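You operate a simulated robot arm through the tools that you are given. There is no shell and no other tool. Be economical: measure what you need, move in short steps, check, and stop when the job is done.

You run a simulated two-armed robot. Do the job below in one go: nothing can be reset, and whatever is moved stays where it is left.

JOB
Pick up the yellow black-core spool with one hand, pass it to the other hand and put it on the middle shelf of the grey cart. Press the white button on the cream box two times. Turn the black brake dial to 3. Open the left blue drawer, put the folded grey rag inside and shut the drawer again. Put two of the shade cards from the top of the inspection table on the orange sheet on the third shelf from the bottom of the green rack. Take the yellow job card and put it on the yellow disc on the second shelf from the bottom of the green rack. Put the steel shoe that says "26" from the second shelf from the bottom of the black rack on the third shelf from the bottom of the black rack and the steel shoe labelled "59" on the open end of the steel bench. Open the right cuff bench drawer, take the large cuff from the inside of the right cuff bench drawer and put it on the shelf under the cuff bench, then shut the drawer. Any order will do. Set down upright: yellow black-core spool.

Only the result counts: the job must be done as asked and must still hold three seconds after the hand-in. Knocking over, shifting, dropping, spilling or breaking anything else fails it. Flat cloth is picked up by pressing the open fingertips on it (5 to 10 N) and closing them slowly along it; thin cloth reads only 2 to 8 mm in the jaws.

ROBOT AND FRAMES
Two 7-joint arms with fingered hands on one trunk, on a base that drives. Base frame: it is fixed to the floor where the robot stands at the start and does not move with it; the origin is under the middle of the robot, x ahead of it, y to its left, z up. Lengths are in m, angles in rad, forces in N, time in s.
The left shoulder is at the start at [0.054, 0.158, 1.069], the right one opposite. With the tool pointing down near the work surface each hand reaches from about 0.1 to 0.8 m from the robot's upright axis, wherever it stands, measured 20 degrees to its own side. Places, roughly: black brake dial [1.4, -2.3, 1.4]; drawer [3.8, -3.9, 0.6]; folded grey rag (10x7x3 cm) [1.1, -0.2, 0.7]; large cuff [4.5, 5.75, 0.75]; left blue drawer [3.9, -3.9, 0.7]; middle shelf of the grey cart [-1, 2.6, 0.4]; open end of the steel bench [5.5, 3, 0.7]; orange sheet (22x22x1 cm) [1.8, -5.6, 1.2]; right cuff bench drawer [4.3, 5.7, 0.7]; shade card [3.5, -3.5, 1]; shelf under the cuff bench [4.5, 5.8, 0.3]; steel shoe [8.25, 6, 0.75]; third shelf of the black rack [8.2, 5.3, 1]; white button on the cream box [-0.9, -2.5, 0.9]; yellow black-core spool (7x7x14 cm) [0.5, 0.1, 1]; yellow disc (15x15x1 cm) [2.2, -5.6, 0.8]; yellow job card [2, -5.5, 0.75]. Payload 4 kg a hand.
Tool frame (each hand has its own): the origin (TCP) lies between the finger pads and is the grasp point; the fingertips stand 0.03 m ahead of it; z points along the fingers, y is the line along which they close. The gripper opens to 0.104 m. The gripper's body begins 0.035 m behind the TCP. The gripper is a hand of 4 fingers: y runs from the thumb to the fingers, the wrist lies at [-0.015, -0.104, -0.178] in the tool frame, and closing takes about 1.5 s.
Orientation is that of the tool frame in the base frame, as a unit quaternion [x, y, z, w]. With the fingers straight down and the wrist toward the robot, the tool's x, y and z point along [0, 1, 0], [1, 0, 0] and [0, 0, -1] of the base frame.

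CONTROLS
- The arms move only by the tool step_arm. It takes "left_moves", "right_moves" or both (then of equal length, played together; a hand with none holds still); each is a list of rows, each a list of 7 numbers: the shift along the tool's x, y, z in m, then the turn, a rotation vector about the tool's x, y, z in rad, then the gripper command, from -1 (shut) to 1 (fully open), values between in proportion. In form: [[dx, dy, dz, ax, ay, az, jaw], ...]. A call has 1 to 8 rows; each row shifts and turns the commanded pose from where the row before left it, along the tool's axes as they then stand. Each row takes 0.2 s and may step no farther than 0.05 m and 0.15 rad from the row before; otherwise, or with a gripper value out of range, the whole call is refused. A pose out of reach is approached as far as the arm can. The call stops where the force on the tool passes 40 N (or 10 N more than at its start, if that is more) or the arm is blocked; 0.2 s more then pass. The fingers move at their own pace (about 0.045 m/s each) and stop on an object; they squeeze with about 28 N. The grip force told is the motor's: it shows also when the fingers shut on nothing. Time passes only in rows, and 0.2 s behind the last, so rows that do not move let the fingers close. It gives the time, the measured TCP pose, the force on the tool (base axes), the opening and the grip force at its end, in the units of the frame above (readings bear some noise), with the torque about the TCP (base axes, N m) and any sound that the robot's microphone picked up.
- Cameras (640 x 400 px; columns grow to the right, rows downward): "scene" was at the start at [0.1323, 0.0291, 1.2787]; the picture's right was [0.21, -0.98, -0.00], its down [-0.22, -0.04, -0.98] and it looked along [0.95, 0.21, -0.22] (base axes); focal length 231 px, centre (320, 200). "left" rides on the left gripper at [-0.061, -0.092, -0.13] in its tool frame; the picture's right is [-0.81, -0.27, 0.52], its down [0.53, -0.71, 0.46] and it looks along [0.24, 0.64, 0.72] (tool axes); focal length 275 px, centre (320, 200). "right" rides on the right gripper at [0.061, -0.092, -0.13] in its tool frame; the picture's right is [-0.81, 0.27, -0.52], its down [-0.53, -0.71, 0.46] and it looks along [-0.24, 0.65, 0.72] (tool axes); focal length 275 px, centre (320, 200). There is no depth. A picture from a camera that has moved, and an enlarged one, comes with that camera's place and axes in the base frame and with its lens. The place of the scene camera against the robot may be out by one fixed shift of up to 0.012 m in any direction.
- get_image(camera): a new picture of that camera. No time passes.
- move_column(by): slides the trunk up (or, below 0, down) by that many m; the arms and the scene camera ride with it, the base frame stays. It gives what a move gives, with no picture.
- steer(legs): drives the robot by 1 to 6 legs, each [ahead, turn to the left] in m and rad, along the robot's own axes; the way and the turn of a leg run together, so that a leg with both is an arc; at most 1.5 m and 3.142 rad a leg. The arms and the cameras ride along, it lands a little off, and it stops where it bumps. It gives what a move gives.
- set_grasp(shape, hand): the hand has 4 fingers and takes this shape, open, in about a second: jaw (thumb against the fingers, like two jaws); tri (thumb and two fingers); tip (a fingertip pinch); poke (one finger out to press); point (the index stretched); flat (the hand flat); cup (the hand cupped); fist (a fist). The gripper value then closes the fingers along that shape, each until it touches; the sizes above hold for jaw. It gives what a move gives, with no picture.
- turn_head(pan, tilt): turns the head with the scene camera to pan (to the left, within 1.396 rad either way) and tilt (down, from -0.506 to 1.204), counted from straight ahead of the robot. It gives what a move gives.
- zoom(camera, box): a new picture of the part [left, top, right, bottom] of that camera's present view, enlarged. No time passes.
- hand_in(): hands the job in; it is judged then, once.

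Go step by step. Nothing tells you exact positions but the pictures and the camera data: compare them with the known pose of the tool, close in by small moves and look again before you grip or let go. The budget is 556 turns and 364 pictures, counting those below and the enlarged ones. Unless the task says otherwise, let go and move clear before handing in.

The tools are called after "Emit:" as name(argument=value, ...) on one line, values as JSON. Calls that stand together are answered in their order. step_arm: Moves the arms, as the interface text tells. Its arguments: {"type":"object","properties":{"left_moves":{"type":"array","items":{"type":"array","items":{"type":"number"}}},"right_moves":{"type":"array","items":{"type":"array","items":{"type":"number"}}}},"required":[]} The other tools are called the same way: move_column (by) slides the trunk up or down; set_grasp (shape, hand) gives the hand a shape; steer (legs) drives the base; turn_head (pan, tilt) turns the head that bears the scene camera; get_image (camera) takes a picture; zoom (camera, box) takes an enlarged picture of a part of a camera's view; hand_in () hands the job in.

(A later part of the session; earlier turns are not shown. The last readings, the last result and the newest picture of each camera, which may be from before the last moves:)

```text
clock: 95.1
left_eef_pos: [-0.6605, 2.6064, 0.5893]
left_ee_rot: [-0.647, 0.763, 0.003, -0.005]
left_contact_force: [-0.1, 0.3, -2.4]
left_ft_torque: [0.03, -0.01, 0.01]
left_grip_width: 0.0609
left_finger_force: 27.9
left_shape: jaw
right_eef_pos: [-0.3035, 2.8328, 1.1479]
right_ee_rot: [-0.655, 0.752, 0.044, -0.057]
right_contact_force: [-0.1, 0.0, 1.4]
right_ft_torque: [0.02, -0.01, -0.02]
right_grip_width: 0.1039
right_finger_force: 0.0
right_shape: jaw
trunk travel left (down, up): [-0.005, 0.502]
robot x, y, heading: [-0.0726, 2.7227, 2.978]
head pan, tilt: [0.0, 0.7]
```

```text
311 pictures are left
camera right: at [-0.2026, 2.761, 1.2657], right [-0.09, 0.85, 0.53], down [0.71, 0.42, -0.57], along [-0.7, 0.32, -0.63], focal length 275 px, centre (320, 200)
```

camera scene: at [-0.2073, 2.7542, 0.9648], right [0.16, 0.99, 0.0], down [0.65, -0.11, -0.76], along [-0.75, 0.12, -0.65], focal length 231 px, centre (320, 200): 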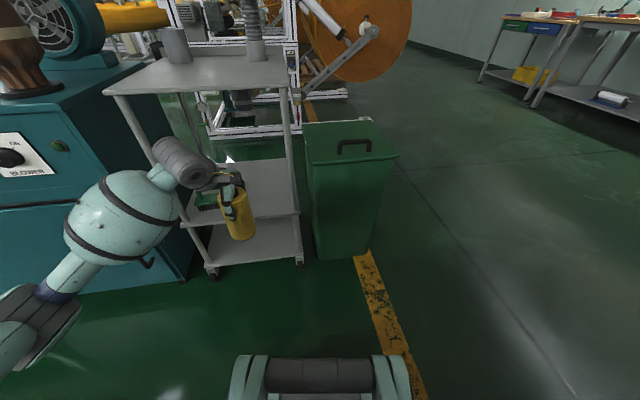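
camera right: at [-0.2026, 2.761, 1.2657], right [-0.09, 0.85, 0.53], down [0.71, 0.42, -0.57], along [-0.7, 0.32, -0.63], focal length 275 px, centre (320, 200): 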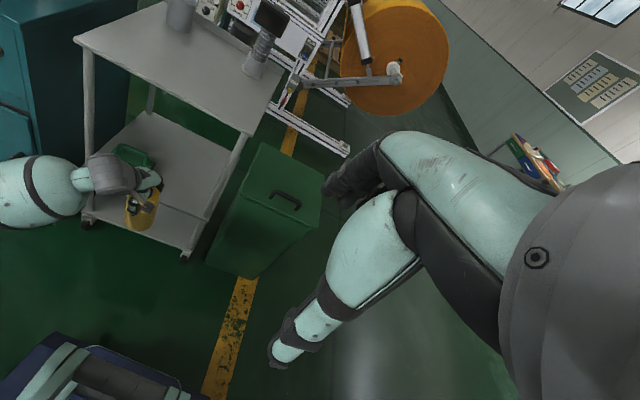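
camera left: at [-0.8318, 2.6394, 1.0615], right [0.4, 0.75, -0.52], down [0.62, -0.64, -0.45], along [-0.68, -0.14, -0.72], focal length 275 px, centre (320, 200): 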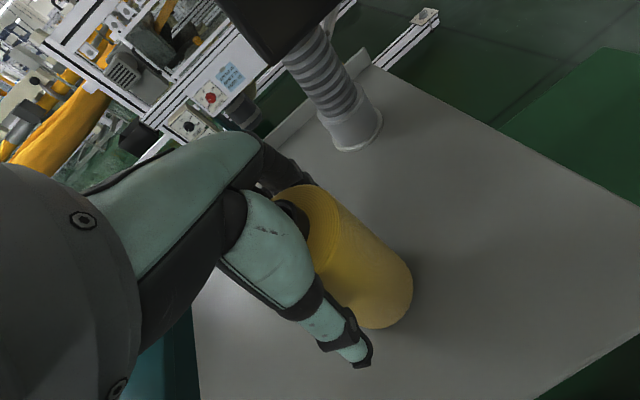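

The arm reaches the low pose comfortably. I drive forward 0.21 m to bring the spool over the middle shelf.

Emit:
steer(legs=[[0.21, 0]])

Emit:
get_image(camera="scene")

Emit:
get_image(camera="left")

Emit:
get_image(camera="right")

```text
clock: 96.8
left_eef_pos: [-0.871, 2.6437, 0.5883]
left_ee_rot: [-0.646, 0.764, 0.002, -0.004]
left_contact_force: [-0.8, -0.6, -3.5]
left_ft_torque: [-0.01, -0.03, -0.04]
left_grip_width: 0.061
left_finger_force: 27.7
left_shape: jaw
right_eef_pos: [-0.5133, 2.8685, 1.1478]
right_ee_rot: [-0.654, 0.753, 0.043, -0.058]
right_contact_force: [-0.6, -0.4, 0.0]
right_ft_torque: [0.02, -0.04, 0.0]
right_grip_width: 0.104
right_finger_force: 0.1
right_shape: jaw
trunk travel left (down, up): [-0.005, 0.502]
robot x, y, heading: [-0.2847, 2.7602, 2.97]
head pan, tilt: [0.0, 0.7]
```

```text
310 pictures are left
camera scene: at [-0.4172, 2.7897, 0.9645], right [0.17, 0.99, 0.0], down [0.65, -0.11, -0.75], along [-0.74, 0.13, -0.66], focal length 231 px, centre (320, 200)
```

scene: 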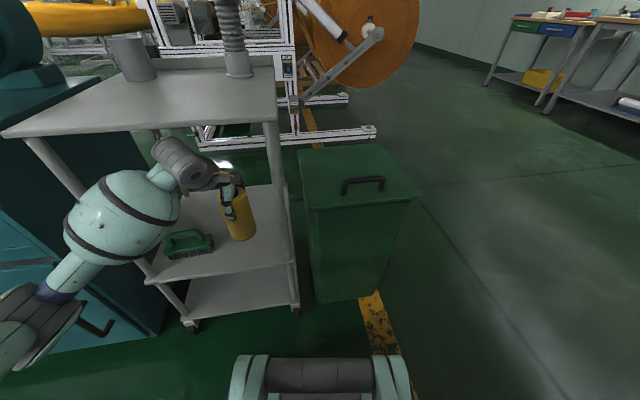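

```text
309 pictures are left
camera left: at [-0.769, 2.6891, 0.7179], right [0.4, 0.75, -0.52], down [0.61, -0.64, -0.46], along [-0.68, -0.14, -0.72], focal length 275 px, centre (320, 200)
```

left: 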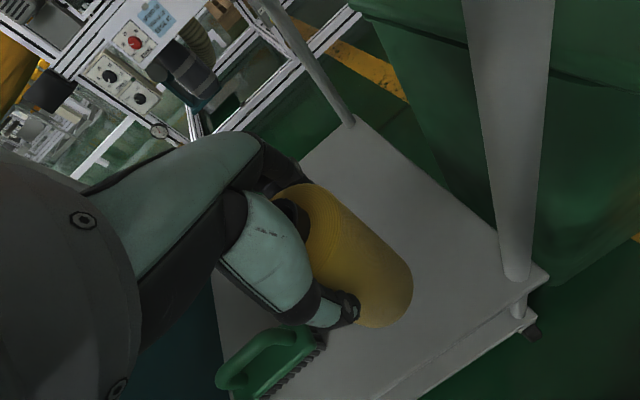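

```text
308 pictures are left
camera right: at [-0.4132, 2.7966, 1.2654], right [-0.08, 0.85, 0.53], down [0.71, 0.42, -0.57], along [-0.7, 0.33, -0.64], focal length 275 px, centre (320, 200)
```

right: 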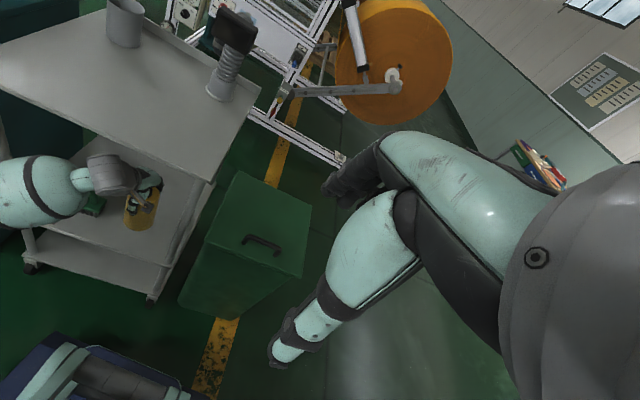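

The spool is over the shelf, right of the brush and inside the edge. I shift 1 cm away from the brush and lower until it touches.

Emit:
step_arm(left_moves=[[-0.01, 0, 0.01, 0, 0, 0, -1], [0, 0, 0.015, 0, 0, 0, -1], [0, 0, 0.015, 0, 0, 0, -1], [0, 0, 0.01, 0, 0, 0, -1], [0, 0, 0, 0, 0, 0, -1]])

Emit:
get_image(camera="scene")

```text
clock: 98.0
left_eef_pos: [-0.862, 2.6521, 0.5457]
left_ee_rot: [-0.646, 0.763, 0.008, -0.009]
left_contact_force: [0.0, 0.4, -3.3]
left_ft_torque: [0.05, -0.03, 0.01]
left_grip_width: 0.061
left_finger_force: 27.8
left_shape: jaw
right_eef_pos: [-0.4996, 2.8637, 1.1509]
right_ee_rot: [-0.657, 0.75, 0.047, -0.065]
right_contact_force: [0.3, 0.0, -0.7]
right_ft_torque: [0.0, -0.03, 0.03]
right_grip_width: 0.1038
right_finger_force: 0.0
right_shape: jaw
trunk travel left (down, up): [-0.005, 0.502]
robot x, y, heading: [-0.2831, 2.7583, 2.971]
head pan, tilt: [0.0, 0.7]
```

```text
307 pictures are left
camera scene: at [-0.4159, 2.7895, 0.9648], right [0.17, 0.99, 0.0], down [0.65, -0.11, -0.76], along [-0.75, 0.13, -0.65], focal length 231 px, centre (320, 200)
```

scene: 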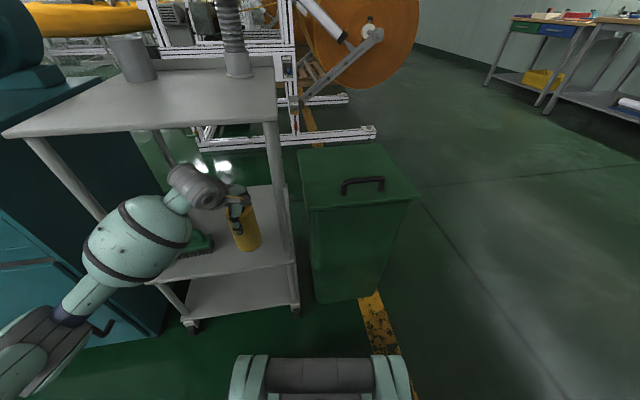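

There is no contact yet. I go 1.5 cm further in and keep lowering.

Emit:
step_arm(left_moves=[[0, 0.015, 0.01, 0, 0, 0, -1], [0, 0, 0.01, 0, 0, 0, -1], [0, 0, 0.01, 0, 0, 0, -1], [0, 0, 0.005, 0, 0, 0, -1], [0, 0, 0, 0, 0, 0, -1]])

Emit:
zoom(camera="scene", box=[120, 150, 320, 290])

```text
clock: 99.2
left_eef_pos: [-0.8783, 2.6542, 0.512]
left_ee_rot: [-0.646, 0.763, 0.007, -0.009]
left_contact_force: [-0.7, 0.2, -3.3]
left_ft_torque: [0.03, -0.01, -0.01]
left_grip_width: 0.061
left_finger_force: 28.0
left_shape: jaw
right_eef_pos: [-0.4983, 2.8629, 1.1511]
right_ee_rot: [-0.656, 0.75, 0.048, -0.065]
right_contact_force: [-0.1, 0.3, -0.3]
right_ft_torque: [0.0, -0.03, 0.0]
right_grip_width: 0.1037
right_finger_force: 0.1
right_shape: jaw
trunk travel left (down, up): [-0.005, 0.502]
robot x, y, heading: [-0.2832, 2.7562, 2.974]
head pan, tilt: [0.0, 0.7]
```

```text
2.86 times, centred on (220, 220) of scene
camera zoom: at [-0.4158, 2.7895, 0.9648], right [0.17, 0.99, 0.0], down [0.65, -0.11, -0.76], along [-0.75, 0.13, -0.65], focal length 661 px, centre (606, 143)
```

zoom: 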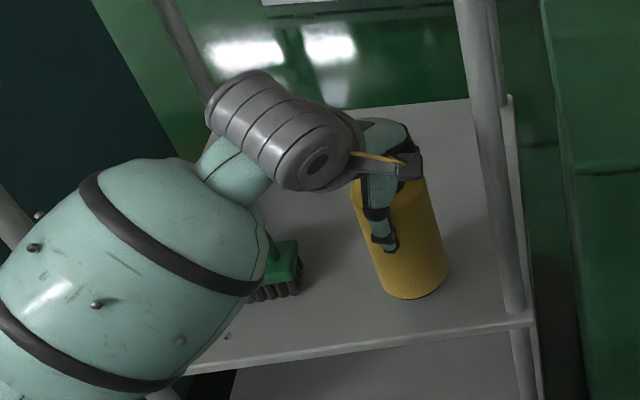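

It is close now, so I keep lowering in fine steps.

Emit:
step_arm(left_moves=[[0, 0, 0.006, 0, 0, 0, -1], [0, 0, 0.006, 0, 0, 0, -1], [0, 0, 0.006, 0, 0, 0, -1], [0, 0, 0, 0, 0, 0, -1]])

```text
clock: 100.2
left_eef_pos: [-0.8783, 2.6554, 0.4952]
left_ee_rot: [-0.646, 0.763, 0.008, -0.009]
left_contact_force: [-0.5, 0.2, 4.4]
left_ft_torque: [-0.03, -0.15, 0.0]
left_grip_width: 0.061
left_finger_force: 27.7
left_shape: jaw
right_eef_pos: [-0.4982, 2.8642, 1.1504]
right_ee_rot: [-0.655, 0.751, 0.047, -0.065]
right_contact_force: [-0.2, 0.3, 0.2]
right_ft_torque: [0.01, 0.04, -0.02]
right_grip_width: 0.104
right_finger_force: 0.1
right_shape: jaw
trunk travel left (down, up): [-0.005, 0.502]
robot x, y, heading: [-0.2862, 2.7592, 2.975]
head pan, tilt: [0.0, 0.7]
```

It is touching. I open the hand and lift it off.

Emit:
step_arm(left_moves=[[0, 0, 0.002, 0, 0, 0, -1], [0, 0, 0, 0, 0, 0, -0.3], [0, 0, 0, 0, 0, 0, 0.3], [0, 0, 0, 0, 0, 0, 1], [0, 0, 0, 0, 0, 0, 1], [0, 0, 0, 0, 0, 0, 1], [0, 0, 0, 0, 0, 0, 1]])

Emit:
zoom(camera="scene", box=[120, 150, 320, 290])

Emit:
get_image(camera="left")

```text
clock: 101.8
left_eef_pos: [-0.878, 2.6549, 0.491]
left_ee_rot: [-0.646, 0.763, 0.008, -0.009]
left_contact_force: [-1.8, 1.0, 0.9]
left_ft_torque: [0.02, 0.0, 0.01]
left_grip_width: 0.1037
left_finger_force: 0.1
left_shape: jaw
right_eef_pos: [-0.4981, 2.8633, 1.1511]
right_ee_rot: [-0.657, 0.75, 0.047, -0.065]
right_contact_force: [-0.1, -0.3, -0.3]
right_ft_torque: [0.01, 0.01, 0.02]
right_grip_width: 0.104
right_finger_force: 0.1
right_shape: jaw
trunk travel left (down, up): [-0.005, 0.502]
robot x, y, heading: [-0.2795, 2.7546, 2.976]
head pan, tilt: [0.0, 0.7]
```

```text
2.86 times, centred on (220, 220) of scene
camera zoom: at [-0.4156, 2.7896, 0.9648], right [0.17, 0.99, 0.0], down [0.65, -0.11, -0.76], along [-0.75, 0.13, -0.65], focal length 661 px, centre (606, 143)
```

zoom: 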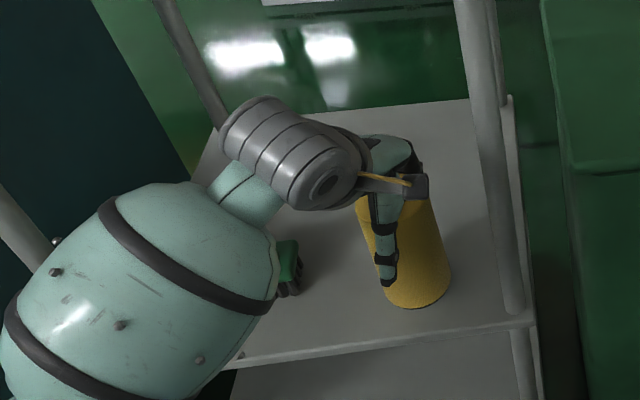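

```text
304 pictures are left
camera left: at [-0.775, 2.7007, 0.6197], right [0.39, 0.75, -0.53], down [0.6, -0.64, -0.47], along [-0.69, -0.13, -0.71], focal length 275 px, centre (320, 200)
```

left: 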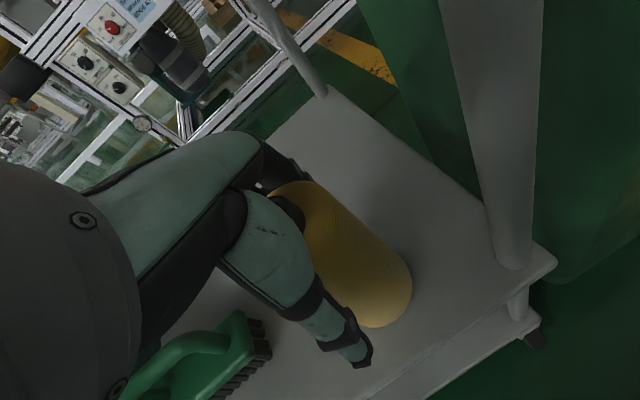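

The spool stands upright on the middle shelf. I lift the hand just clear, as high as it was on entry, and back away.

Emit:
step_arm(left_moves=[[0, 0, -0.02, 0, 0, 0, 1], [0, 0, -0.025, 0, 0, 0, 1], [0, 0, -0.025, 0, 0, 0, 1], [0, 0, -0.02, 0, 0, 0, 1], [0, 0, 0, 0, 0, 0, 1]])

Emit:
zoom(camera="scene", box=[120, 150, 320, 290])

```text
clock: 103.0
left_eef_pos: [-0.876, 2.6555, 0.5811]
left_ee_rot: [-0.646, 0.764, 0.007, -0.009]
left_contact_force: [-0.6, -0.3, 0.8]
left_ft_torque: [-0.03, 0.0, 0.01]
left_grip_width: 0.1036
left_finger_force: 0.0
left_shape: jaw
right_eef_pos: [-0.498, 2.863, 1.1512]
right_ee_rot: [-0.655, 0.751, 0.047, -0.065]
right_contact_force: [0.2, -0.4, 0.3]
right_ft_torque: [-0.01, -0.02, -0.01]
right_grip_width: 0.1039
right_finger_force: 0.1
right_shape: jaw
trunk travel left (down, up): [-0.005, 0.502]
robot x, y, heading: [-0.2802, 2.7604, 2.976]
head pan, tilt: [0.0, 0.7]
```

```text
2.86 times, centred on (220, 220) of scene
camera zoom: at [-0.4156, 2.7896, 0.9648], right [0.17, 0.99, 0.0], down [0.65, -0.11, -0.76], along [-0.75, 0.13, -0.65], focal length 661 px, centre (606, 143)
```

zoom: 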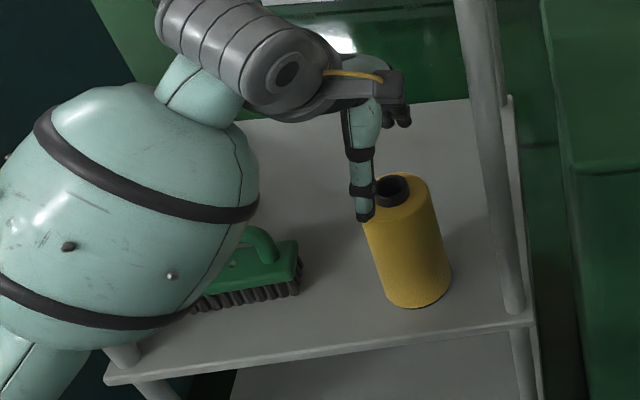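

Emit:
step_arm(left_moves=[[0, 0, -0.012, 0, 0, 0, 1], [0, 0, 0, 0, 0, 0, 1]])

Emit:
steer(legs=[[-0.25, 0]])

Emit:
get_image(camera="scene")

```text
clock: 103.6
left_eef_pos: [-0.8761, 2.6543, 0.5932]
left_ee_rot: [-0.646, 0.763, 0.008, -0.009]
left_contact_force: [-0.9, 0.3, 0.0]
left_ft_torque: [0.04, -0.01, 0.03]
left_grip_width: 0.1036
left_finger_force: 0.0
left_shape: jaw
right_eef_pos: [-0.4988, 2.863, 1.1521]
right_ee_rot: [-0.656, 0.75, 0.047, -0.066]
right_contact_force: [0.8, 0.8, -0.1]
right_ft_torque: [-0.03, -0.03, 0.02]
right_grip_width: 0.1039
right_finger_force: 0.1
right_shape: jaw
trunk travel left (down, up): [-0.005, 0.502]
robot x, y, heading: [-0.2841, 2.76, 2.974]
head pan, tilt: [0.0, 0.7]
```

```text
clock: 105.5
left_eef_pos: [-0.6288, 2.6143, 0.5935]
left_ee_rot: [-0.646, 0.764, 0.008, -0.009]
left_contact_force: [0.1, 0.4, -0.5]
left_ft_torque: [0.0, 0.04, 0.03]
left_grip_width: 0.1036
left_finger_force: 0.0
left_shape: jaw
right_eef_pos: [-0.2493, 2.8212, 1.153]
right_ee_rot: [-0.654, 0.752, 0.048, -0.066]
right_contact_force: [0.7, 0.8, -0.4]
right_ft_torque: [-0.04, 0.04, 0.0]
right_grip_width: 0.1039
right_finger_force: 0.1
right_shape: jaw
trunk travel left (down, up): [-0.005, 0.502]
robot x, y, heading: [-0.0348, 2.7163, 2.973]
head pan, tilt: [0.0, 0.7]
```

```text
302 pictures are left
camera scene: at [-0.1667, 2.7474, 0.965], right [0.17, 0.99, 0.0], down [0.64, -0.11, -0.76], along [-0.75, 0.13, -0.65], focal length 231 px, centre (320, 200)
```

scene: 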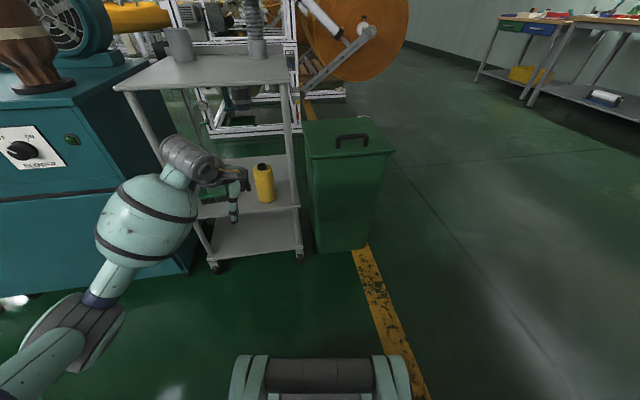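

The spool task is done. I raise the trunk and fold the left arm into a compact carrying pose before driving back along the corridor toward -y.

Emit:
move_column(by=0.27)

Emit:
step_arm(left_moves=[[0, -0.02, -0.04, 0, 0, 0, 1], [0, -0.02, -0.04, 0, 0, 0, 1], [0, -0.02, -0.04, 0, 0, 0, 1], [0, -0.02, -0.04, 0, 0, 0, 1], [0, -0.02, -0.04, 0, 0, 0, 1], [0, -0.02, -0.04, 0, 0, 0, 1], [0, -0.02, -0.04, 0, 0, 0, 1]])

Emit:
steer(legs=[[-0.1, 0], [0, 1.74]])

Emit:
turn_head(pan=0, tilt=0.3)

Emit:
get_image(camera="scene")

```text
clock: 108.3
left_eef_pos: [-0.6221, 2.6132, 0.8686]
left_ee_rot: [-0.645, 0.764, 0.012, -0.012]
left_contact_force: [-0.4, -0.3, -0.9]
left_ft_torque: [-0.03, -0.02, -0.02]
left_grip_width: 0.1036
left_finger_force: 0.2
left_shape: jaw
right_eef_pos: [-0.2384, 2.8167, 1.4236]
right_ee_rot: [-0.658, 0.747, 0.05, -0.075]
right_contact_force: [1.1, 0.5, 0.0]
right_ft_torque: [-0.04, 0.0, -0.02]
right_grip_width: 0.104
right_finger_force: 0.1
right_shape: jaw
trunk travel left (down, up): [-0.275, 0.232]
robot x, y, heading: [-0.034, 2.7172, 2.974]
head pan, tilt: [0.0, 0.7]
```

```text
clock: 109.9
left_eef_pos: [-0.4731, 2.5901, 1.1448]
left_ee_rot: [-0.645, 0.764, 0.013, -0.012]
left_contact_force: [0.6, -0.9, -0.5]
left_ft_torque: [0.0, -0.02, -0.03]
left_grip_width: 0.1039
left_finger_force: 0.0
left_shape: jaw
right_eef_pos: [-0.2362, 2.8173, 1.4249]
right_ee_rot: [-0.659, 0.747, 0.05, -0.076]
right_contact_force: [1.1, -0.1, -0.1]
right_ft_torque: [0.0, -0.01, -0.01]
right_grip_width: 0.1043
right_finger_force: 0.0
right_shape: jaw
trunk travel left (down, up): [-0.275, 0.232]
robot x, y, heading: [-0.0341, 2.7181, 2.971]
head pan, tilt: [0.0, 0.7]
```

```text
clock: 113.3
left_eef_pos: [-0.2196, 2.3447, 1.155]
left_ee_rot: [0.843, -0.537, -0.016, 0.029]
left_contact_force: [1.3, -0.5, 0.3]
left_ft_torque: [0.05, 0.04, 0.03]
left_grip_width: 0.104
left_finger_force: 0.1
left_shape: jaw
right_eef_pos: [-0.1487, 2.6714, 1.4297]
right_ee_rot: [0.849, -0.518, -0.039, 0.094]
right_contact_force: [0.1, -0.3, 0.6]
right_ft_torque: [-0.01, 0.01, -0.04]
right_grip_width: 0.1039
right_finger_force: 0.1
right_shape: jaw
trunk travel left (down, up): [-0.275, 0.232]
robot x, y, heading: [0.0361, 2.6947, -2.814]
head pan, tilt: [0.0, 0.7]
stopped in leg 2: the robot was blocked; the commanded pose is now the measured one
```

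```text
clock: 114.2
left_eef_pos: [-0.2231, 2.3454, 1.1521]
left_ee_rot: [0.842, -0.538, -0.014, 0.027]
left_contact_force: [0.4, -0.7, -0.6]
left_ft_torque: [-0.01, -0.03, -0.01]
left_grip_width: 0.1042
left_finger_force: 0.0
left_shape: jaw
right_eef_pos: [-0.152, 2.6719, 1.4276]
right_ee_rot: [0.849, -0.518, -0.037, 0.093]
right_contact_force: [-0.2, 0.0, 0.4]
right_ft_torque: [-0.01, -0.05, 0.01]
right_grip_width: 0.1039
right_finger_force: 0.1
right_shape: jaw
trunk travel left (down, up): [-0.275, 0.232]
robot x, y, heading: [0.0378, 2.6916, -2.815]
head pan, tilt: [0.0, 0.3]
```

```text
301 pictures are left
camera scene: at [-0.1025, 2.6624, 1.27], right [-0.32, 0.95, 0.0], down [0.29, 0.1, -0.95], along [-0.9, -0.31, -0.31], focal length 231 px, centre (320, 200)
```

scene: 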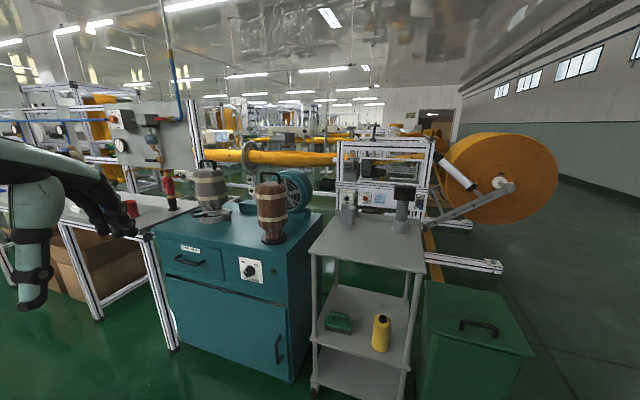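

The turn was blocked because my rear is near the machine frame behind me. I move forward a little and finish the turn.

Emit:
steer(legs=[[0.22, 0], [0, 0.7]])

Emit:
get_image(camera="scene")

```text
clock: 118.1
left_eef_pos: [-0.1401, 2.1896, 1.1535]
left_ee_rot: [0.976, -0.213, -0.004, 0.03]
left_contact_force: [0.4, 0.8, 0.1]
left_ft_torque: [-0.05, -0.02, -0.01]
left_grip_width: 0.1042
left_finger_force: 0.1
left_shape: jaw
right_eef_pos: [-0.2965, 2.485, 1.4297]
right_ee_rot: [0.976, -0.192, -0.003, 0.1]
right_contact_force: [0.0, 0.3, 0.1]
right_ft_torque: [0.01, -0.02, -0.01]
right_grip_width: 0.1039
right_finger_force: 0.1
right_shape: jaw
trunk travel left (down, up): [-0.275, 0.232]
robot x, y, heading: [-0.1739, 2.626, -2.107]
head pan, tilt: [0.0, 0.3]
```

```text
300 pictures are left
camera scene: at [-0.2507, 2.516, 1.2701], right [-0.86, 0.51, 0.0], down [0.16, 0.27, -0.95], along [-0.49, -0.82, -0.31], focal length 231 px, centre (320, 200)
```

scene: 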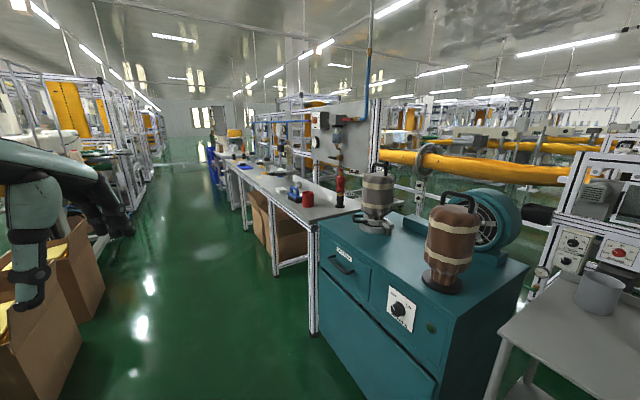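

The corridor to -y is open. I finish the turn and drive 2.5 m.

Emit:
steer(legs=[[0, 0.53], [1.3, 0], [1.3, 0]])

Emit:
get_image(camera="scene")

```text
clock: 133.1
left_eef_pos: [0.1201, -0.3015, 1.1558]
left_ee_rot: [0.997, 0.067, 0.005, 0.036]
left_contact_force: [0.3, 0.2, 0.0]
left_ft_torque: [0.0, 0.0, -0.03]
left_grip_width: 0.104
left_finger_force: 0.0
left_shape: jaw
right_eef_pos: [-0.1713, -0.1322, 1.4306]
right_ee_rot: [0.991, 0.086, 0.024, 0.103]
right_contact_force: [0.1, -0.2, 0.2]
right_ft_torque: [0.0, -0.03, 0.01]
right_grip_width: 0.1035
right_finger_force: 0.1
right_shape: jaw
trunk travel left (down, up): [-0.275, 0.232]
robot x, y, heading: [-0.1418, 0.0333, -1.547]
head pan, tilt: [0.0, 0.3]
```

```text
299 pictures are left
camera scene: at [-0.1447, -0.0939, 1.2702], right [-1.0, -0.03, 0.0], down [-0.01, 0.31, -0.95], along [0.02, -0.95, -0.31], focal length 231 px, centre (320, 200)
```

scene: 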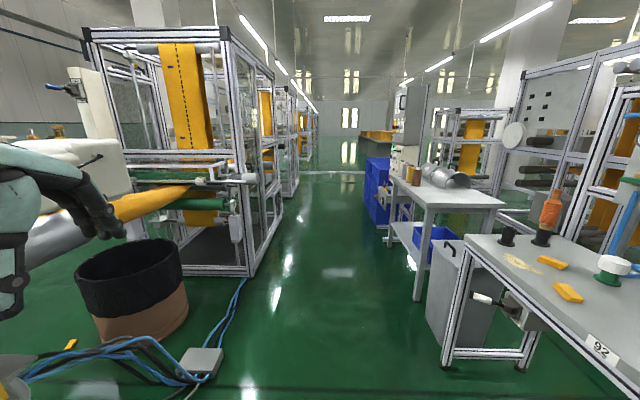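

The corridor is clear between x -0.85 and 0.5. I drive forward to near the cream box and look.

Emit:
steer(legs=[[1.5, -0.02]])

Emit:
turn_head(pan=-0.7, tilt=0.3)

Emit:
get_image(camera="scene")

Emit:
turn_head(pan=0.9, tilt=0.1)

Emit:
get_image(camera="scene")

```text
clock: 140.8
left_eef_pos: [0.1486, -1.7515, 1.16]
left_ee_rot: [0.997, 0.063, 0.004, 0.043]
left_contact_force: [-0.5, 0.1, 0.3]
left_ft_torque: [-0.02, -0.03, -0.02]
left_grip_width: 0.1039
left_finger_force: 0.1
left_shape: jaw
right_eef_pos: [-0.141, -1.577, 1.4327]
right_ee_rot: [0.99, 0.083, 0.024, 0.108]
right_contact_force: [-1.0, 0.6, 0.0]
right_ft_torque: [0.01, 0.0, -0.01]
right_grip_width: 0.1038
right_finger_force: 0.0
right_shape: jaw
trunk travel left (down, up): [-0.275, 0.232]
robot x, y, heading: [-0.1097, -1.4203, -1.551]
head pan, tilt: [0.0, 0.3]
```

```text
clock: 141.9
left_eef_pos: [0.1486, -1.7401, 1.1632]
left_ee_rot: [0.997, 0.063, 0.004, 0.048]
left_contact_force: [0.0, 0.3, -0.2]
left_ft_torque: [0.02, 0.04, 0.01]
left_grip_width: 0.1038
left_finger_force: 0.1
left_shape: jaw
right_eef_pos: [-0.1421, -1.5608, 1.4342]
right_ee_rot: [0.99, 0.084, 0.024, 0.114]
right_contact_force: [0.3, -0.4, 0.1]
right_ft_torque: [0.04, 0.02, 0.03]
right_grip_width: 0.104
right_finger_force: 0.1
right_shape: jaw
trunk travel left (down, up): [-0.275, 0.232]
robot x, y, heading: [-0.1097, -1.4212, -1.55]
head pan, tilt: [-0.7, 0.3]
```

```text
298 pictures are left
camera scene: at [-0.1747, -1.5355, 1.2704], right [-0.78, 0.63, 0.01], down [0.19, 0.24, -0.95], along [-0.6, -0.74, -0.31], focal length 231 px, centre (320, 200)
```

scene: 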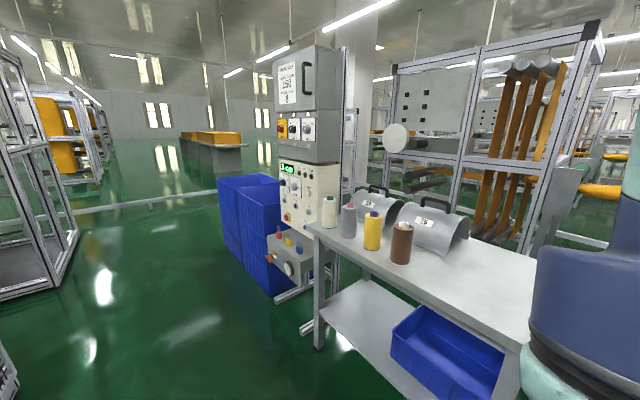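

```text
clock: 143.5
left_eef_pos: [0.149, -1.7386, 1.1625]
left_ee_rot: [0.997, 0.064, 0.004, 0.049]
left_contact_force: [-0.3, -0.3, 0.2]
left_ft_torque: [-0.01, 0.0, -0.01]
left_grip_width: 0.1042
left_finger_force: 0.1
left_shape: jaw
right_eef_pos: [-0.1403, -1.5597, 1.4351]
right_ee_rot: [0.99, 0.084, 0.025, 0.115]
right_contact_force: [0.6, 0.0, -0.2]
right_ft_torque: [0.01, -0.02, -0.02]
right_grip_width: 0.1039
right_finger_force: 0.1
right_shape: jaw
trunk travel left (down, up): [-0.275, 0.232]
robot x, y, heading: [-0.1071, -1.4272, -1.551]
head pan, tilt: [0.901, 0.099]
```

```text
297 pictures are left
camera scene: at [-0.0427, -1.5184, 1.2893], right [-0.61, -0.79, -0.01], down [-0.08, 0.07, -0.99], along [0.79, -0.6, -0.11], focal length 231 px, centre (320, 200)
```

scene: 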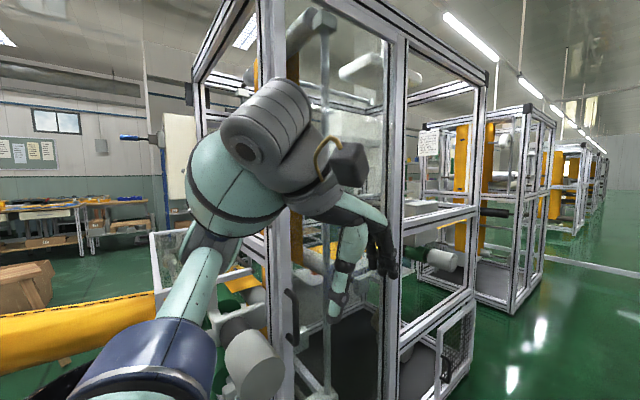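

The cream panel with the green display is straight ahead-right. I zoom in on it.

Emit:
turn_head(pan=-0.7, tilt=0.3)

Emit:
zoom(camera="scene", box=[250, 110, 362, 280])

```text
clock: 145.2
left_eef_pos: [0.1485, -1.7376, 1.1636]
left_ee_rot: [0.997, 0.063, 0.005, 0.049]
left_contact_force: [-0.3, -0.4, -0.1]
left_ft_torque: [0.02, 0.03, 0.02]
left_grip_width: 0.1039
left_finger_force: 0.2
left_shape: jaw
right_eef_pos: [-0.1422, -1.5598, 1.4343]
right_ee_rot: [0.989, 0.084, 0.024, 0.116]
right_contact_force: [-0.2, 0.1, -0.8]
right_ft_torque: [-0.03, 0.03, -0.01]
right_grip_width: 0.1038
right_finger_force: 0.1
right_shape: jaw
trunk travel left (down, up): [-0.275, 0.232]
robot x, y, heading: [-0.1129, -1.4247, -1.553]
head pan, tilt: [-0.7, 0.3]
```

```text
2.35 times, centred on (306, 195) of scene
camera zoom: at [-0.1747, -1.5348, 1.2705], right [-0.78, 0.63, 0.01], down [0.19, 0.24, -0.95], along [-0.6, -0.74, -0.31], focal length 544 px, centre (353, 212)
```

zoom: 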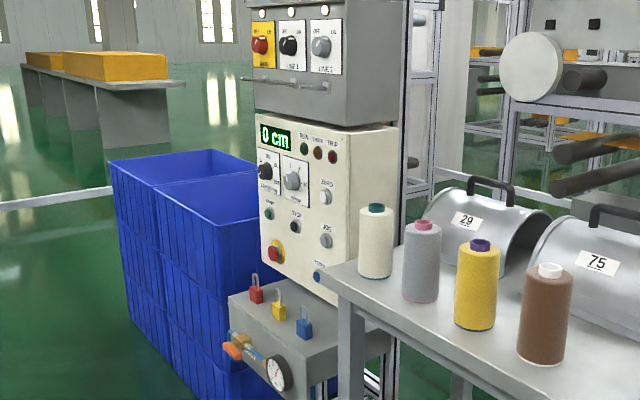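

The cream box faces the corridor (+x) at about x -0.85. I drive level with it and turn to face it.

Emit:
steer(legs=[[1.0, 0], [0, -1.58]])

Emit:
turn_head(pan=0, tilt=0.35)

Emit:
get_image(camera="scene")

```text
clock: 147.2
left_eef_pos: [0.1352, -1.919, 1.1658]
left_ee_rot: [0.997, 0.057, 0.014, 0.048]
left_contact_force: [-0.4, -0.9, 0.1]
left_ft_torque: [0.03, -0.01, -0.01]
left_grip_width: 0.1042
left_finger_force: 0.0
left_shape: jaw
right_eef_pos: [-0.1524, -1.7407, 1.4322]
right_ee_rot: [0.989, 0.087, 0.03, 0.119]
right_contact_force: [0.2, 0.0, 0.1]
right_ft_torque: [0.02, 0.01, 0.01]
right_grip_width: 0.1037
right_finger_force: 0.1
right_shape: jaw
trunk travel left (down, up): [-0.275, 0.232]
robot x, y, heading: [-0.1064, -1.6036, -1.554]
head pan, tilt: [-0.7, 0.3]
stopped in leg 1: the robot was blocked; the commanded pose is now the measured one
```

```text
clock: 148.3
left_eef_pos: [0.1363, -1.9203, 1.1638]
left_ee_rot: [0.997, 0.056, 0.014, 0.046]
left_contact_force: [0.3, 0.6, -0.1]
left_ft_torque: [-0.01, -0.03, -0.03]
left_grip_width: 0.1039
left_finger_force: 0.1
left_shape: jaw
right_eef_pos: [-0.1515, -1.7414, 1.4314]
right_ee_rot: [0.989, 0.088, 0.03, 0.117]
right_contact_force: [0.2, -0.7, 0.2]
right_ft_torque: [0.02, -0.01, 0.03]
right_grip_width: 0.1038
right_finger_force: 0.0
right_shape: jaw
trunk travel left (down, up): [-0.275, 0.232]
robot x, y, heading: [-0.1102, -1.6055, -1.55]
head pan, tilt: [0.0, 0.351]
```

```text
295 pictures are left
camera scene: at [-0.1244, -1.6953, 1.2694], right [-1.0, -0.02, -0.01], down [0.0, 0.32, -0.95], along [0.02, -0.95, -0.32], focal length 231 px, centre (320, 200)
```

scene: 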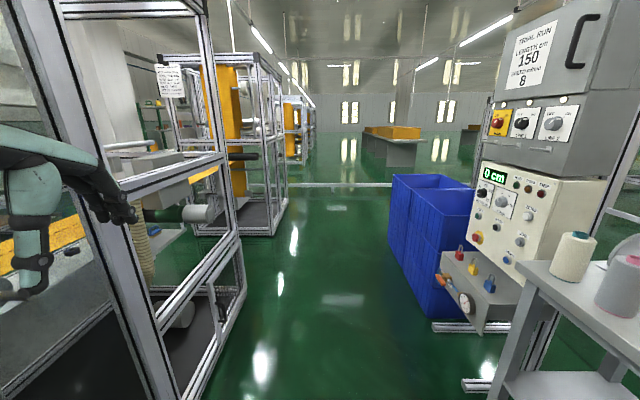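

I was blocked, probably by the left elbow against the machine frame. I look to the left to see what touches.

Emit:
turn_head(pan=1.2, tilt=0.4)

Emit:
get_image(camera="scene")

Emit:
get_image(camera="left")

```text
clock: 149.7
left_eef_pos: [0.1371, -1.9214, 1.1643]
left_ee_rot: [0.997, 0.056, 0.014, 0.045]
left_contact_force: [0.6, 0.0, 0.5]
left_ft_torque: [0.01, 0.01, 0.01]
left_grip_width: 0.104
left_finger_force: 0.0
left_shape: jaw
right_eef_pos: [-0.1511, -1.7419, 1.4317]
right_ee_rot: [0.989, 0.087, 0.03, 0.118]
right_contact_force: [0.6, -0.1, -0.6]
right_ft_torque: [0.0, 0.0, 0.0]
right_grip_width: 0.1043
right_finger_force: 0.1
right_shape: jaw
trunk travel left (down, up): [-0.275, 0.232]
robot x, y, heading: [-0.1059, -1.5999, -1.55]
head pan, tilt: [1.201, 0.4]
```

```text
294 pictures are left
camera scene: at [-0.0391, -1.6344, 1.2645], right [-0.35, -0.94, 0.01], down [-0.35, 0.12, -0.93], along [0.87, -0.33, -0.37], focal length 231 px, centre (320, 200)
```

scene: 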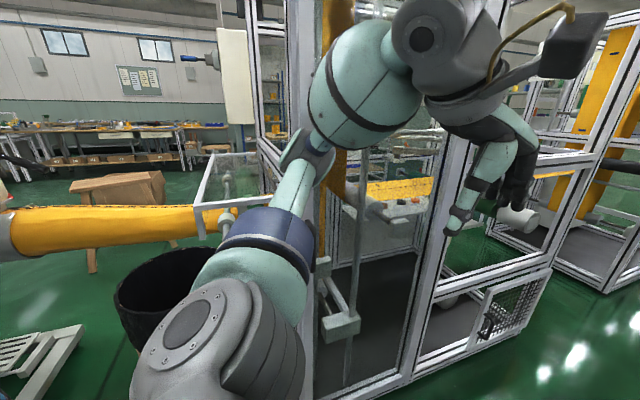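

```text
293 pictures are left
camera left: at [0.0602, -1.8251, 1.2839], right [-0.82, 0.13, -0.56], down [0.46, 0.73, -0.51], along [0.34, -0.68, -0.66], focal length 275 px, centre (320, 200)
```

left: 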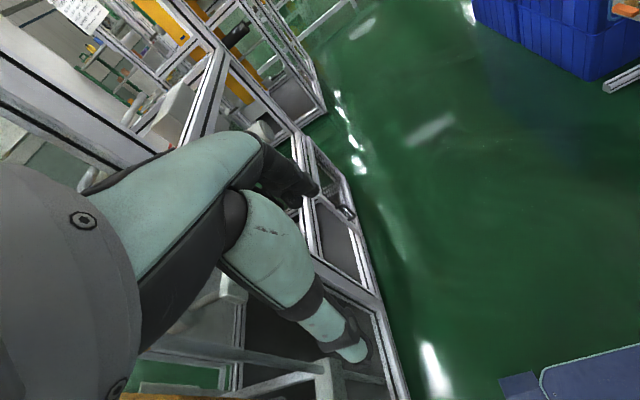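

The left elbow rests against the machine post. I back up a bit, bring the left hand inward so the elbow comes in, and see.

Emit:
steer(legs=[[-0.2, 0]])

Emit:
step_arm(left_moves=[[-0.04, 0.0, 0.02, 0, 0, 0, 1], [-0.04, 0.0, 0.02, 0, 0, 0, 1], [-0.04, 0.0, 0.02, 0, 0, 0, 1], [-0.04, 0.0, 0.02, 0, 0, 0, 1], [-0.02, 0.0, 0.02, 0, 0, 0, 1]])

Emit:
get_image(camera="scene")

```text
clock: 150.3
left_eef_pos: [0.1389, -1.9466, 1.1572]
left_ee_rot: [0.998, 0.058, 0.014, 0.036]
left_contact_force: [0.4, 0.2, -0.1]
left_ft_torque: [0.03, 0.02, -0.02]
left_grip_width: 0.1037
left_finger_force: 0.0
left_shape: jaw
right_eef_pos: [-0.1494, -1.7746, 1.4269]
right_ee_rot: [0.99, 0.087, 0.03, 0.105]
right_contact_force: [0.9, 0.2, -0.7]
right_ft_torque: [0.01, -0.01, 0.01]
right_grip_width: 0.1042
right_finger_force: 0.0
right_shape: jaw
trunk travel left (down, up): [-0.275, 0.232]
robot x, y, heading: [-0.1072, -1.6033, -1.55]
head pan, tilt: [1.201, 0.4]
stopped in leg 1: the robot was blocked; the commanded pose is now the measured one
```

```text
clock: 151.5
left_eef_pos: [-0.0291, -1.9922, 1.0445]
left_ee_rot: [0.998, 0.058, 0.009, 0.025]
left_contact_force: [0.4, -0.3, 0.5]
left_ft_torque: [0.0, 0.02, -0.01]
left_grip_width: 0.1041
left_finger_force: 0.0
left_shape: jaw
right_eef_pos: [-0.1378, -1.7987, 1.4246]
right_ee_rot: [0.991, 0.086, 0.025, 0.096]
right_contact_force: [-0.9, -0.5, -0.7]
right_ft_torque: [0.07, -0.02, 0.03]
right_grip_width: 0.1041
right_finger_force: 0.0
right_shape: jaw
trunk travel left (down, up): [-0.275, 0.232]
robot x, y, heading: [-0.1065, -1.6053, -1.553]
head pan, tilt: [1.201, 0.4]
```

```text
292 pictures are left
camera scene: at [-0.0264, -1.6774, 1.2615], right [-0.34, -0.94, -0.02], down [-0.36, 0.15, -0.92], along [0.86, -0.31, -0.39], focal length 231 px, centre (320, 200)
```

scene: 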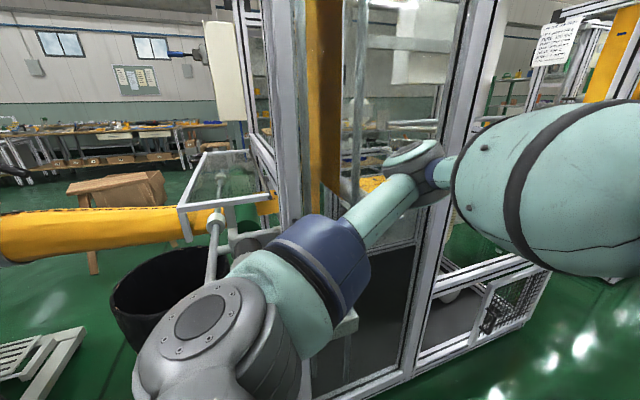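

I look down beside the base, since backing up was blocked too.

Emit:
turn_head(pan=1.39, tilt=1.1)

Emit:
get_image(camera="scene")

Emit:
turn_head(pan=-1.39, tilt=0.9)

Emit:
get_image(camera="scene")

```text
clock: 152.6
left_eef_pos: [-0.0267, -1.9826, 1.0481]
left_ee_rot: [0.998, 0.056, 0.008, 0.031]
left_contact_force: [0.3, -0.1, 0.6]
left_ft_torque: [-0.01, 0.0, -0.02]
left_grip_width: 0.1039
left_finger_force: 0.1
left_shape: jaw
right_eef_pos: [-0.1365, -1.7873, 1.4253]
right_ee_rot: [0.991, 0.088, 0.026, 0.102]
right_contact_force: [19.1, -4.2, 2.9]
right_ft_torque: [-0.04, -0.76, -1.04]
right_grip_width: 0.0987
right_finger_force: 0.0
right_shape: jaw
trunk travel left (down, up): [-0.275, 0.232]
robot x, y, heading: [-0.1088, -1.6027, -1.547]
head pan, tilt: [1.389, 1.1]
```

```text
291 pictures are left
camera scene: at [-0.0482, -1.6532, 1.2077], right [-0.19, -0.98, -0.01], down [-0.86, 0.17, -0.49], along [0.48, -0.08, -0.87], focal length 231 px, centre (320, 200)
```

scene: 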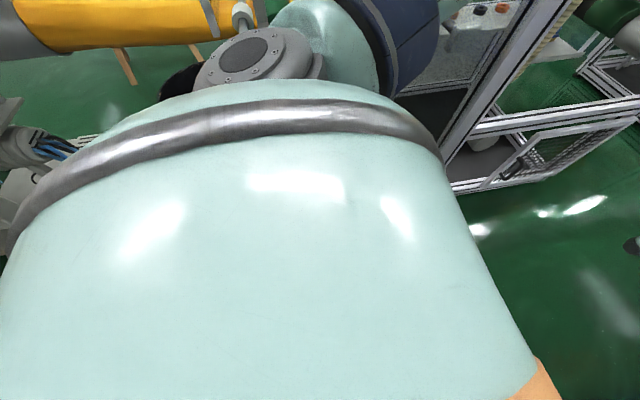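

```text
clock: 155.1
left_eef_pos: [-0.028, -1.9828, 1.0477]
left_ee_rot: [0.998, 0.057, 0.009, 0.03]
left_contact_force: [-0.6, -0.5, 0.0]
left_ft_torque: [0.0, 0.0, 0.04]
left_grip_width: 0.1039
left_finger_force: 0.1
left_shape: jaw
right_eef_pos: [-0.1361, -1.7873, 1.4253]
right_ee_rot: [0.991, 0.087, 0.026, 0.101]
right_contact_force: [-0.2, -0.1, -0.4]
right_ft_torque: [0.0, -0.05, 0.0]
right_grip_width: 0.104
right_finger_force: 0.1
right_shape: jaw
trunk travel left (down, up): [-0.275, 0.232]
robot x, y, heading: [-0.1089, -1.6065, -1.549]
head pan, tilt: [-1.389, 0.901]
```

```text
290 pictures are left
camera scene: at [-0.1867, -1.6565, 1.2189], right [-0.2, 0.98, 0.01], down [0.77, 0.16, -0.62], along [-0.61, -0.11, -0.79], focal length 231 px, centre (320, 200)
```

scene: 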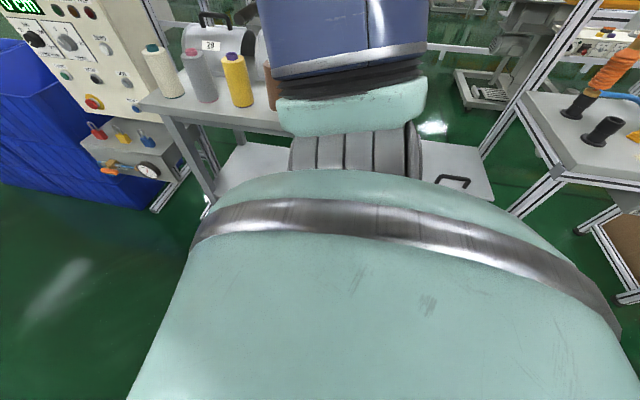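

The head brushed the right hand, which has drifted close to it. I move the right hand forward and check the right elbow.

Emit:
step_arm(right_moves=[[-0.01, 0.04, 0.02, 0, 0, 0, 1], [-0.01, 0.04, 0.02, 0, 0, 0, 1], [-0.01, 0.04, 0.02, 0, 0, 0, 1], [-0.01, 0.04, 0.02, 0, 0, 0, 1]])

Emit:
turn_head(pan=-1.2, tilt=0.4)

Emit:
get_image(camera="scene")

```text
clock: 156.1
left_eef_pos: [-0.0261, -1.986, 1.0468]
left_ee_rot: [0.998, 0.058, 0.01, 0.029]
left_contact_force: [-0.2, -0.7, -0.4]
left_ft_torque: [-0.03, 0.0, -0.01]
left_grip_width: 0.1039
left_finger_force: 0.0
left_shape: jaw
right_eef_pos: [-0.1405, -1.9703, 1.3791]
right_ee_rot: [0.991, 0.087, 0.025, 0.101]
right_contact_force: [1.5, 0.3, -0.4]
right_ft_torque: [-0.01, 0.01, 0.02]
right_grip_width: 0.1042
right_finger_force: 0.1
right_shape: jaw
trunk travel left (down, up): [-0.275, 0.232]
robot x, y, heading: [-0.1084, -1.6072, -1.549]
head pan, tilt: [-1.389, 0.901]
```

```text
clock: 157.0
left_eef_pos: [-0.0276, -1.9827, 1.0459]
left_ee_rot: [0.998, 0.057, 0.009, 0.03]
left_contact_force: [-1.2, 0.4, 0.3]
left_ft_torque: [0.02, 0.02, -0.02]
left_grip_width: 0.104
left_finger_force: 0.0
left_shape: jaw
right_eef_pos: [-0.1419, -1.966, 1.3807]
right_ee_rot: [0.991, 0.088, 0.025, 0.102]
right_contact_force: [0.2, 0.3, 0.7]
right_ft_torque: [0.0, 0.0, 0.02]
right_grip_width: 0.1039
right_finger_force: 0.1
right_shape: jaw
trunk travel left (down, up): [-0.275, 0.232]
robot x, y, heading: [-0.1096, -1.6065, -1.559]
head pan, tilt: [-1.201, 0.4]
```

```text
289 pictures are left
camera scene: at [-0.1985, -1.6771, 1.2616], right [-0.38, 0.93, 0.01], down [0.36, 0.16, -0.92], along [-0.85, -0.34, -0.39], focal length 231 px, centre (320, 200)
```

scene: 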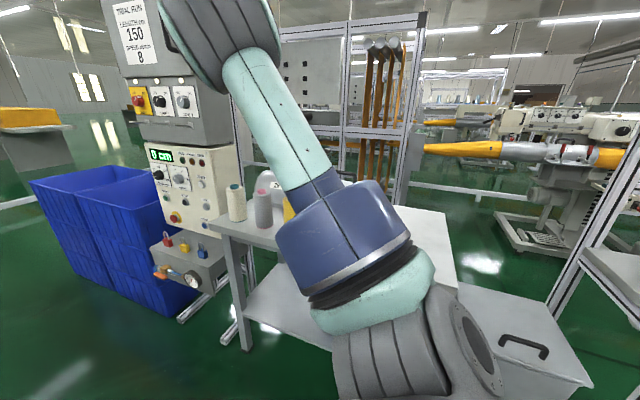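

Nothing touches on the right. I try backing up again now that the left elbow has moved.

Emit:
steer(legs=[[-0.15, 0]])

Emit:
turn_head(pan=1.2, tilt=0.4)

Emit:
get_image(camera="scene")

```text
clock: 158.4
left_eef_pos: [-0.0294, -1.8345, 1.0465]
left_ee_rot: [0.998, 0.057, 0.01, 0.028]
left_contact_force: [0.5, 0.0, -0.1]
left_ft_torque: [0.0, 0.01, 0.0]
left_grip_width: 0.1041
left_finger_force: 0.1
left_shape: jaw
right_eef_pos: [-0.1427, -1.8191, 1.3784]
right_ee_rot: [0.991, 0.088, 0.025, 0.098]
right_contact_force: [0.4, 0.8, 0.5]
right_ft_torque: [0.03, -0.02, -0.01]
right_grip_width: 0.1039
right_finger_force: 0.1
right_shape: jaw
trunk travel left (down, up): [-0.275, 0.232]
robot x, y, heading: [-0.1131, -1.4543, -1.55]
head pan, tilt: [-1.201, 0.4]
```

```text
clock: 160.6
left_eef_pos: [-0.0297, -1.8182, 1.0505]
left_ee_rot: [0.998, 0.057, 0.009, 0.036]
left_contact_force: [0.4, -0.1, 0.2]
left_ft_torque: [-0.02, 0.0, 0.01]
left_grip_width: 0.1041
left_finger_force: 0.1
left_shape: jaw
right_eef_pos: [-0.1445, -1.7988, 1.3848]
right_ee_rot: [0.99, 0.088, 0.025, 0.107]
right_contact_force: [-0.2, -0.7, -1.1]
right_ft_torque: [0.0, -0.04, 0.0]
right_grip_width: 0.1043
right_finger_force: 0.1
right_shape: jaw
trunk travel left (down, up): [-0.275, 0.232]
robot x, y, heading: [-0.1091, -1.4522, -1.551]
head pan, tilt: [1.201, 0.4]
```

```text
288 pictures are left
camera scene: at [-0.0286, -1.5223, 1.2617], right [-0.34, -0.94, -0.01], down [-0.37, 0.15, -0.92], along [0.86, -0.31, -0.39], focal length 231 px, centre (320, 200)
```

scene: 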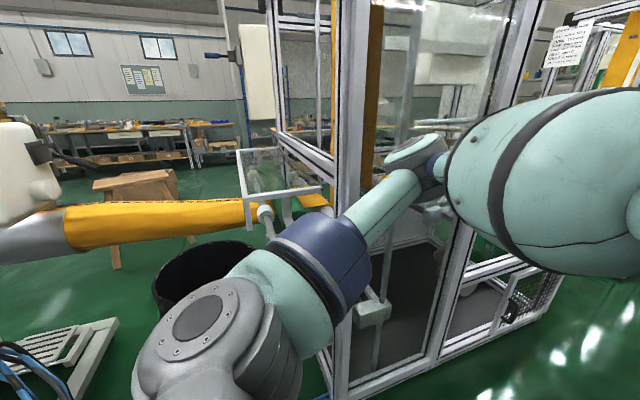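

Backing worked, so it was the elbow. I shift about 10 cm to the right with an S-curve and continue to the box.

Emit:
steer(legs=[[0.25, -0.35], [0.25, 0.35]])

Emit:
steer(legs=[[0.45, 0]])

Emit:
turn_head(pan=-0.9, tilt=0.4)

Emit:
get_image(camera="scene")

```text
clock: 164.0
left_eef_pos: [-0.1038, -2.3102, 1.0515]
left_ee_rot: [0.998, 0.057, 0.008, 0.036]
left_contact_force: [0.4, 0.0, 0.6]
left_ft_torque: [0.03, 0.01, 0.02]
left_grip_width: 0.1039
left_finger_force: 0.1
left_shape: jaw
right_eef_pos: [-0.2194, -2.2891, 1.3841]
right_ee_rot: [0.99, 0.088, 0.025, 0.107]
right_contact_force: [0.0, 0.1, -0.1]
right_ft_torque: [0.02, -0.01, 0.0]
right_grip_width: 0.104
right_finger_force: 0.0
right_shape: jaw
trunk travel left (down, up): [-0.275, 0.232]
robot x, y, heading: [-0.1891, -1.9446, -1.55]
head pan, tilt: [1.201, 0.4]
```

```text
clock: 166.8
left_eef_pos: [-0.0903, -2.7434, 1.0557]
left_ee_rot: [0.997, 0.061, 0.01, 0.043]
left_contact_force: [-0.9, -0.1, 0.1]
left_ft_torque: [0.01, 0.04, -0.01]
left_grip_width: 0.1042
left_finger_force: 0.0
left_shape: jaw
right_eef_pos: [-0.2058, -2.7192, 1.39]
right_ee_rot: [0.989, 0.093, 0.025, 0.113]
right_contact_force: [0.4, -1.3, -0.6]
right_ft_torque: [0.01, 0.01, -0.01]
right_grip_width: 0.1038
right_finger_force: 0.0
right_shape: jaw
trunk travel left (down, up): [-0.275, 0.232]
robot x, y, heading: [-0.1742, -2.3884, -1.538]
head pan, tilt: [1.201, 0.4]
```

```text
clock: 168.8
left_eef_pos: [-0.0923, -2.731, 1.0597]
left_ee_rot: [0.997, 0.058, 0.006, 0.048]
left_contact_force: [-0.3, -0.7, 0.2]
left_ft_torque: [0.03, -0.01, 0.0]
left_grip_width: 0.1038
left_finger_force: 0.1
left_shape: jaw
right_eef_pos: [-0.2053, -2.7028, 1.3931]
right_ee_rot: [0.988, 0.095, 0.027, 0.121]
right_contact_force: [0.4, -0.1, -0.6]
right_ft_torque: [-0.03, -0.02, -0.01]
right_grip_width: 0.1039
right_finger_force: 0.0
right_shape: jaw
trunk travel left (down, up): [-0.275, 0.232]
robot x, y, heading: [-0.1781, -2.3894, -1.542]
head pan, tilt: [-0.901, 0.4]
```

```text
287 pictures are left
camera scene: at [-0.2535, -2.4872, 1.2614], right [-0.64, 0.76, 0.01], down [0.3, 0.26, -0.92], along [-0.7, -0.59, -0.4], focal length 231 px, centre (320, 200)
```

scene: 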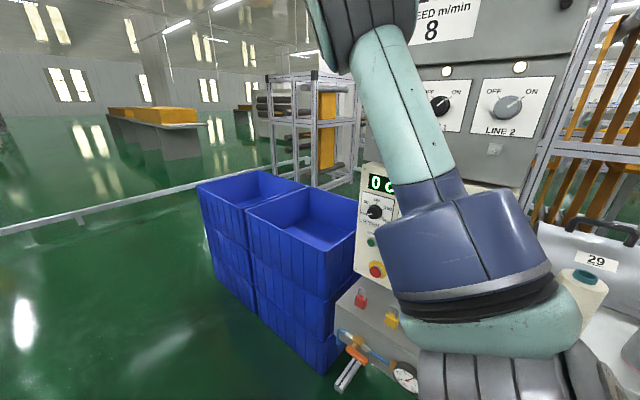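

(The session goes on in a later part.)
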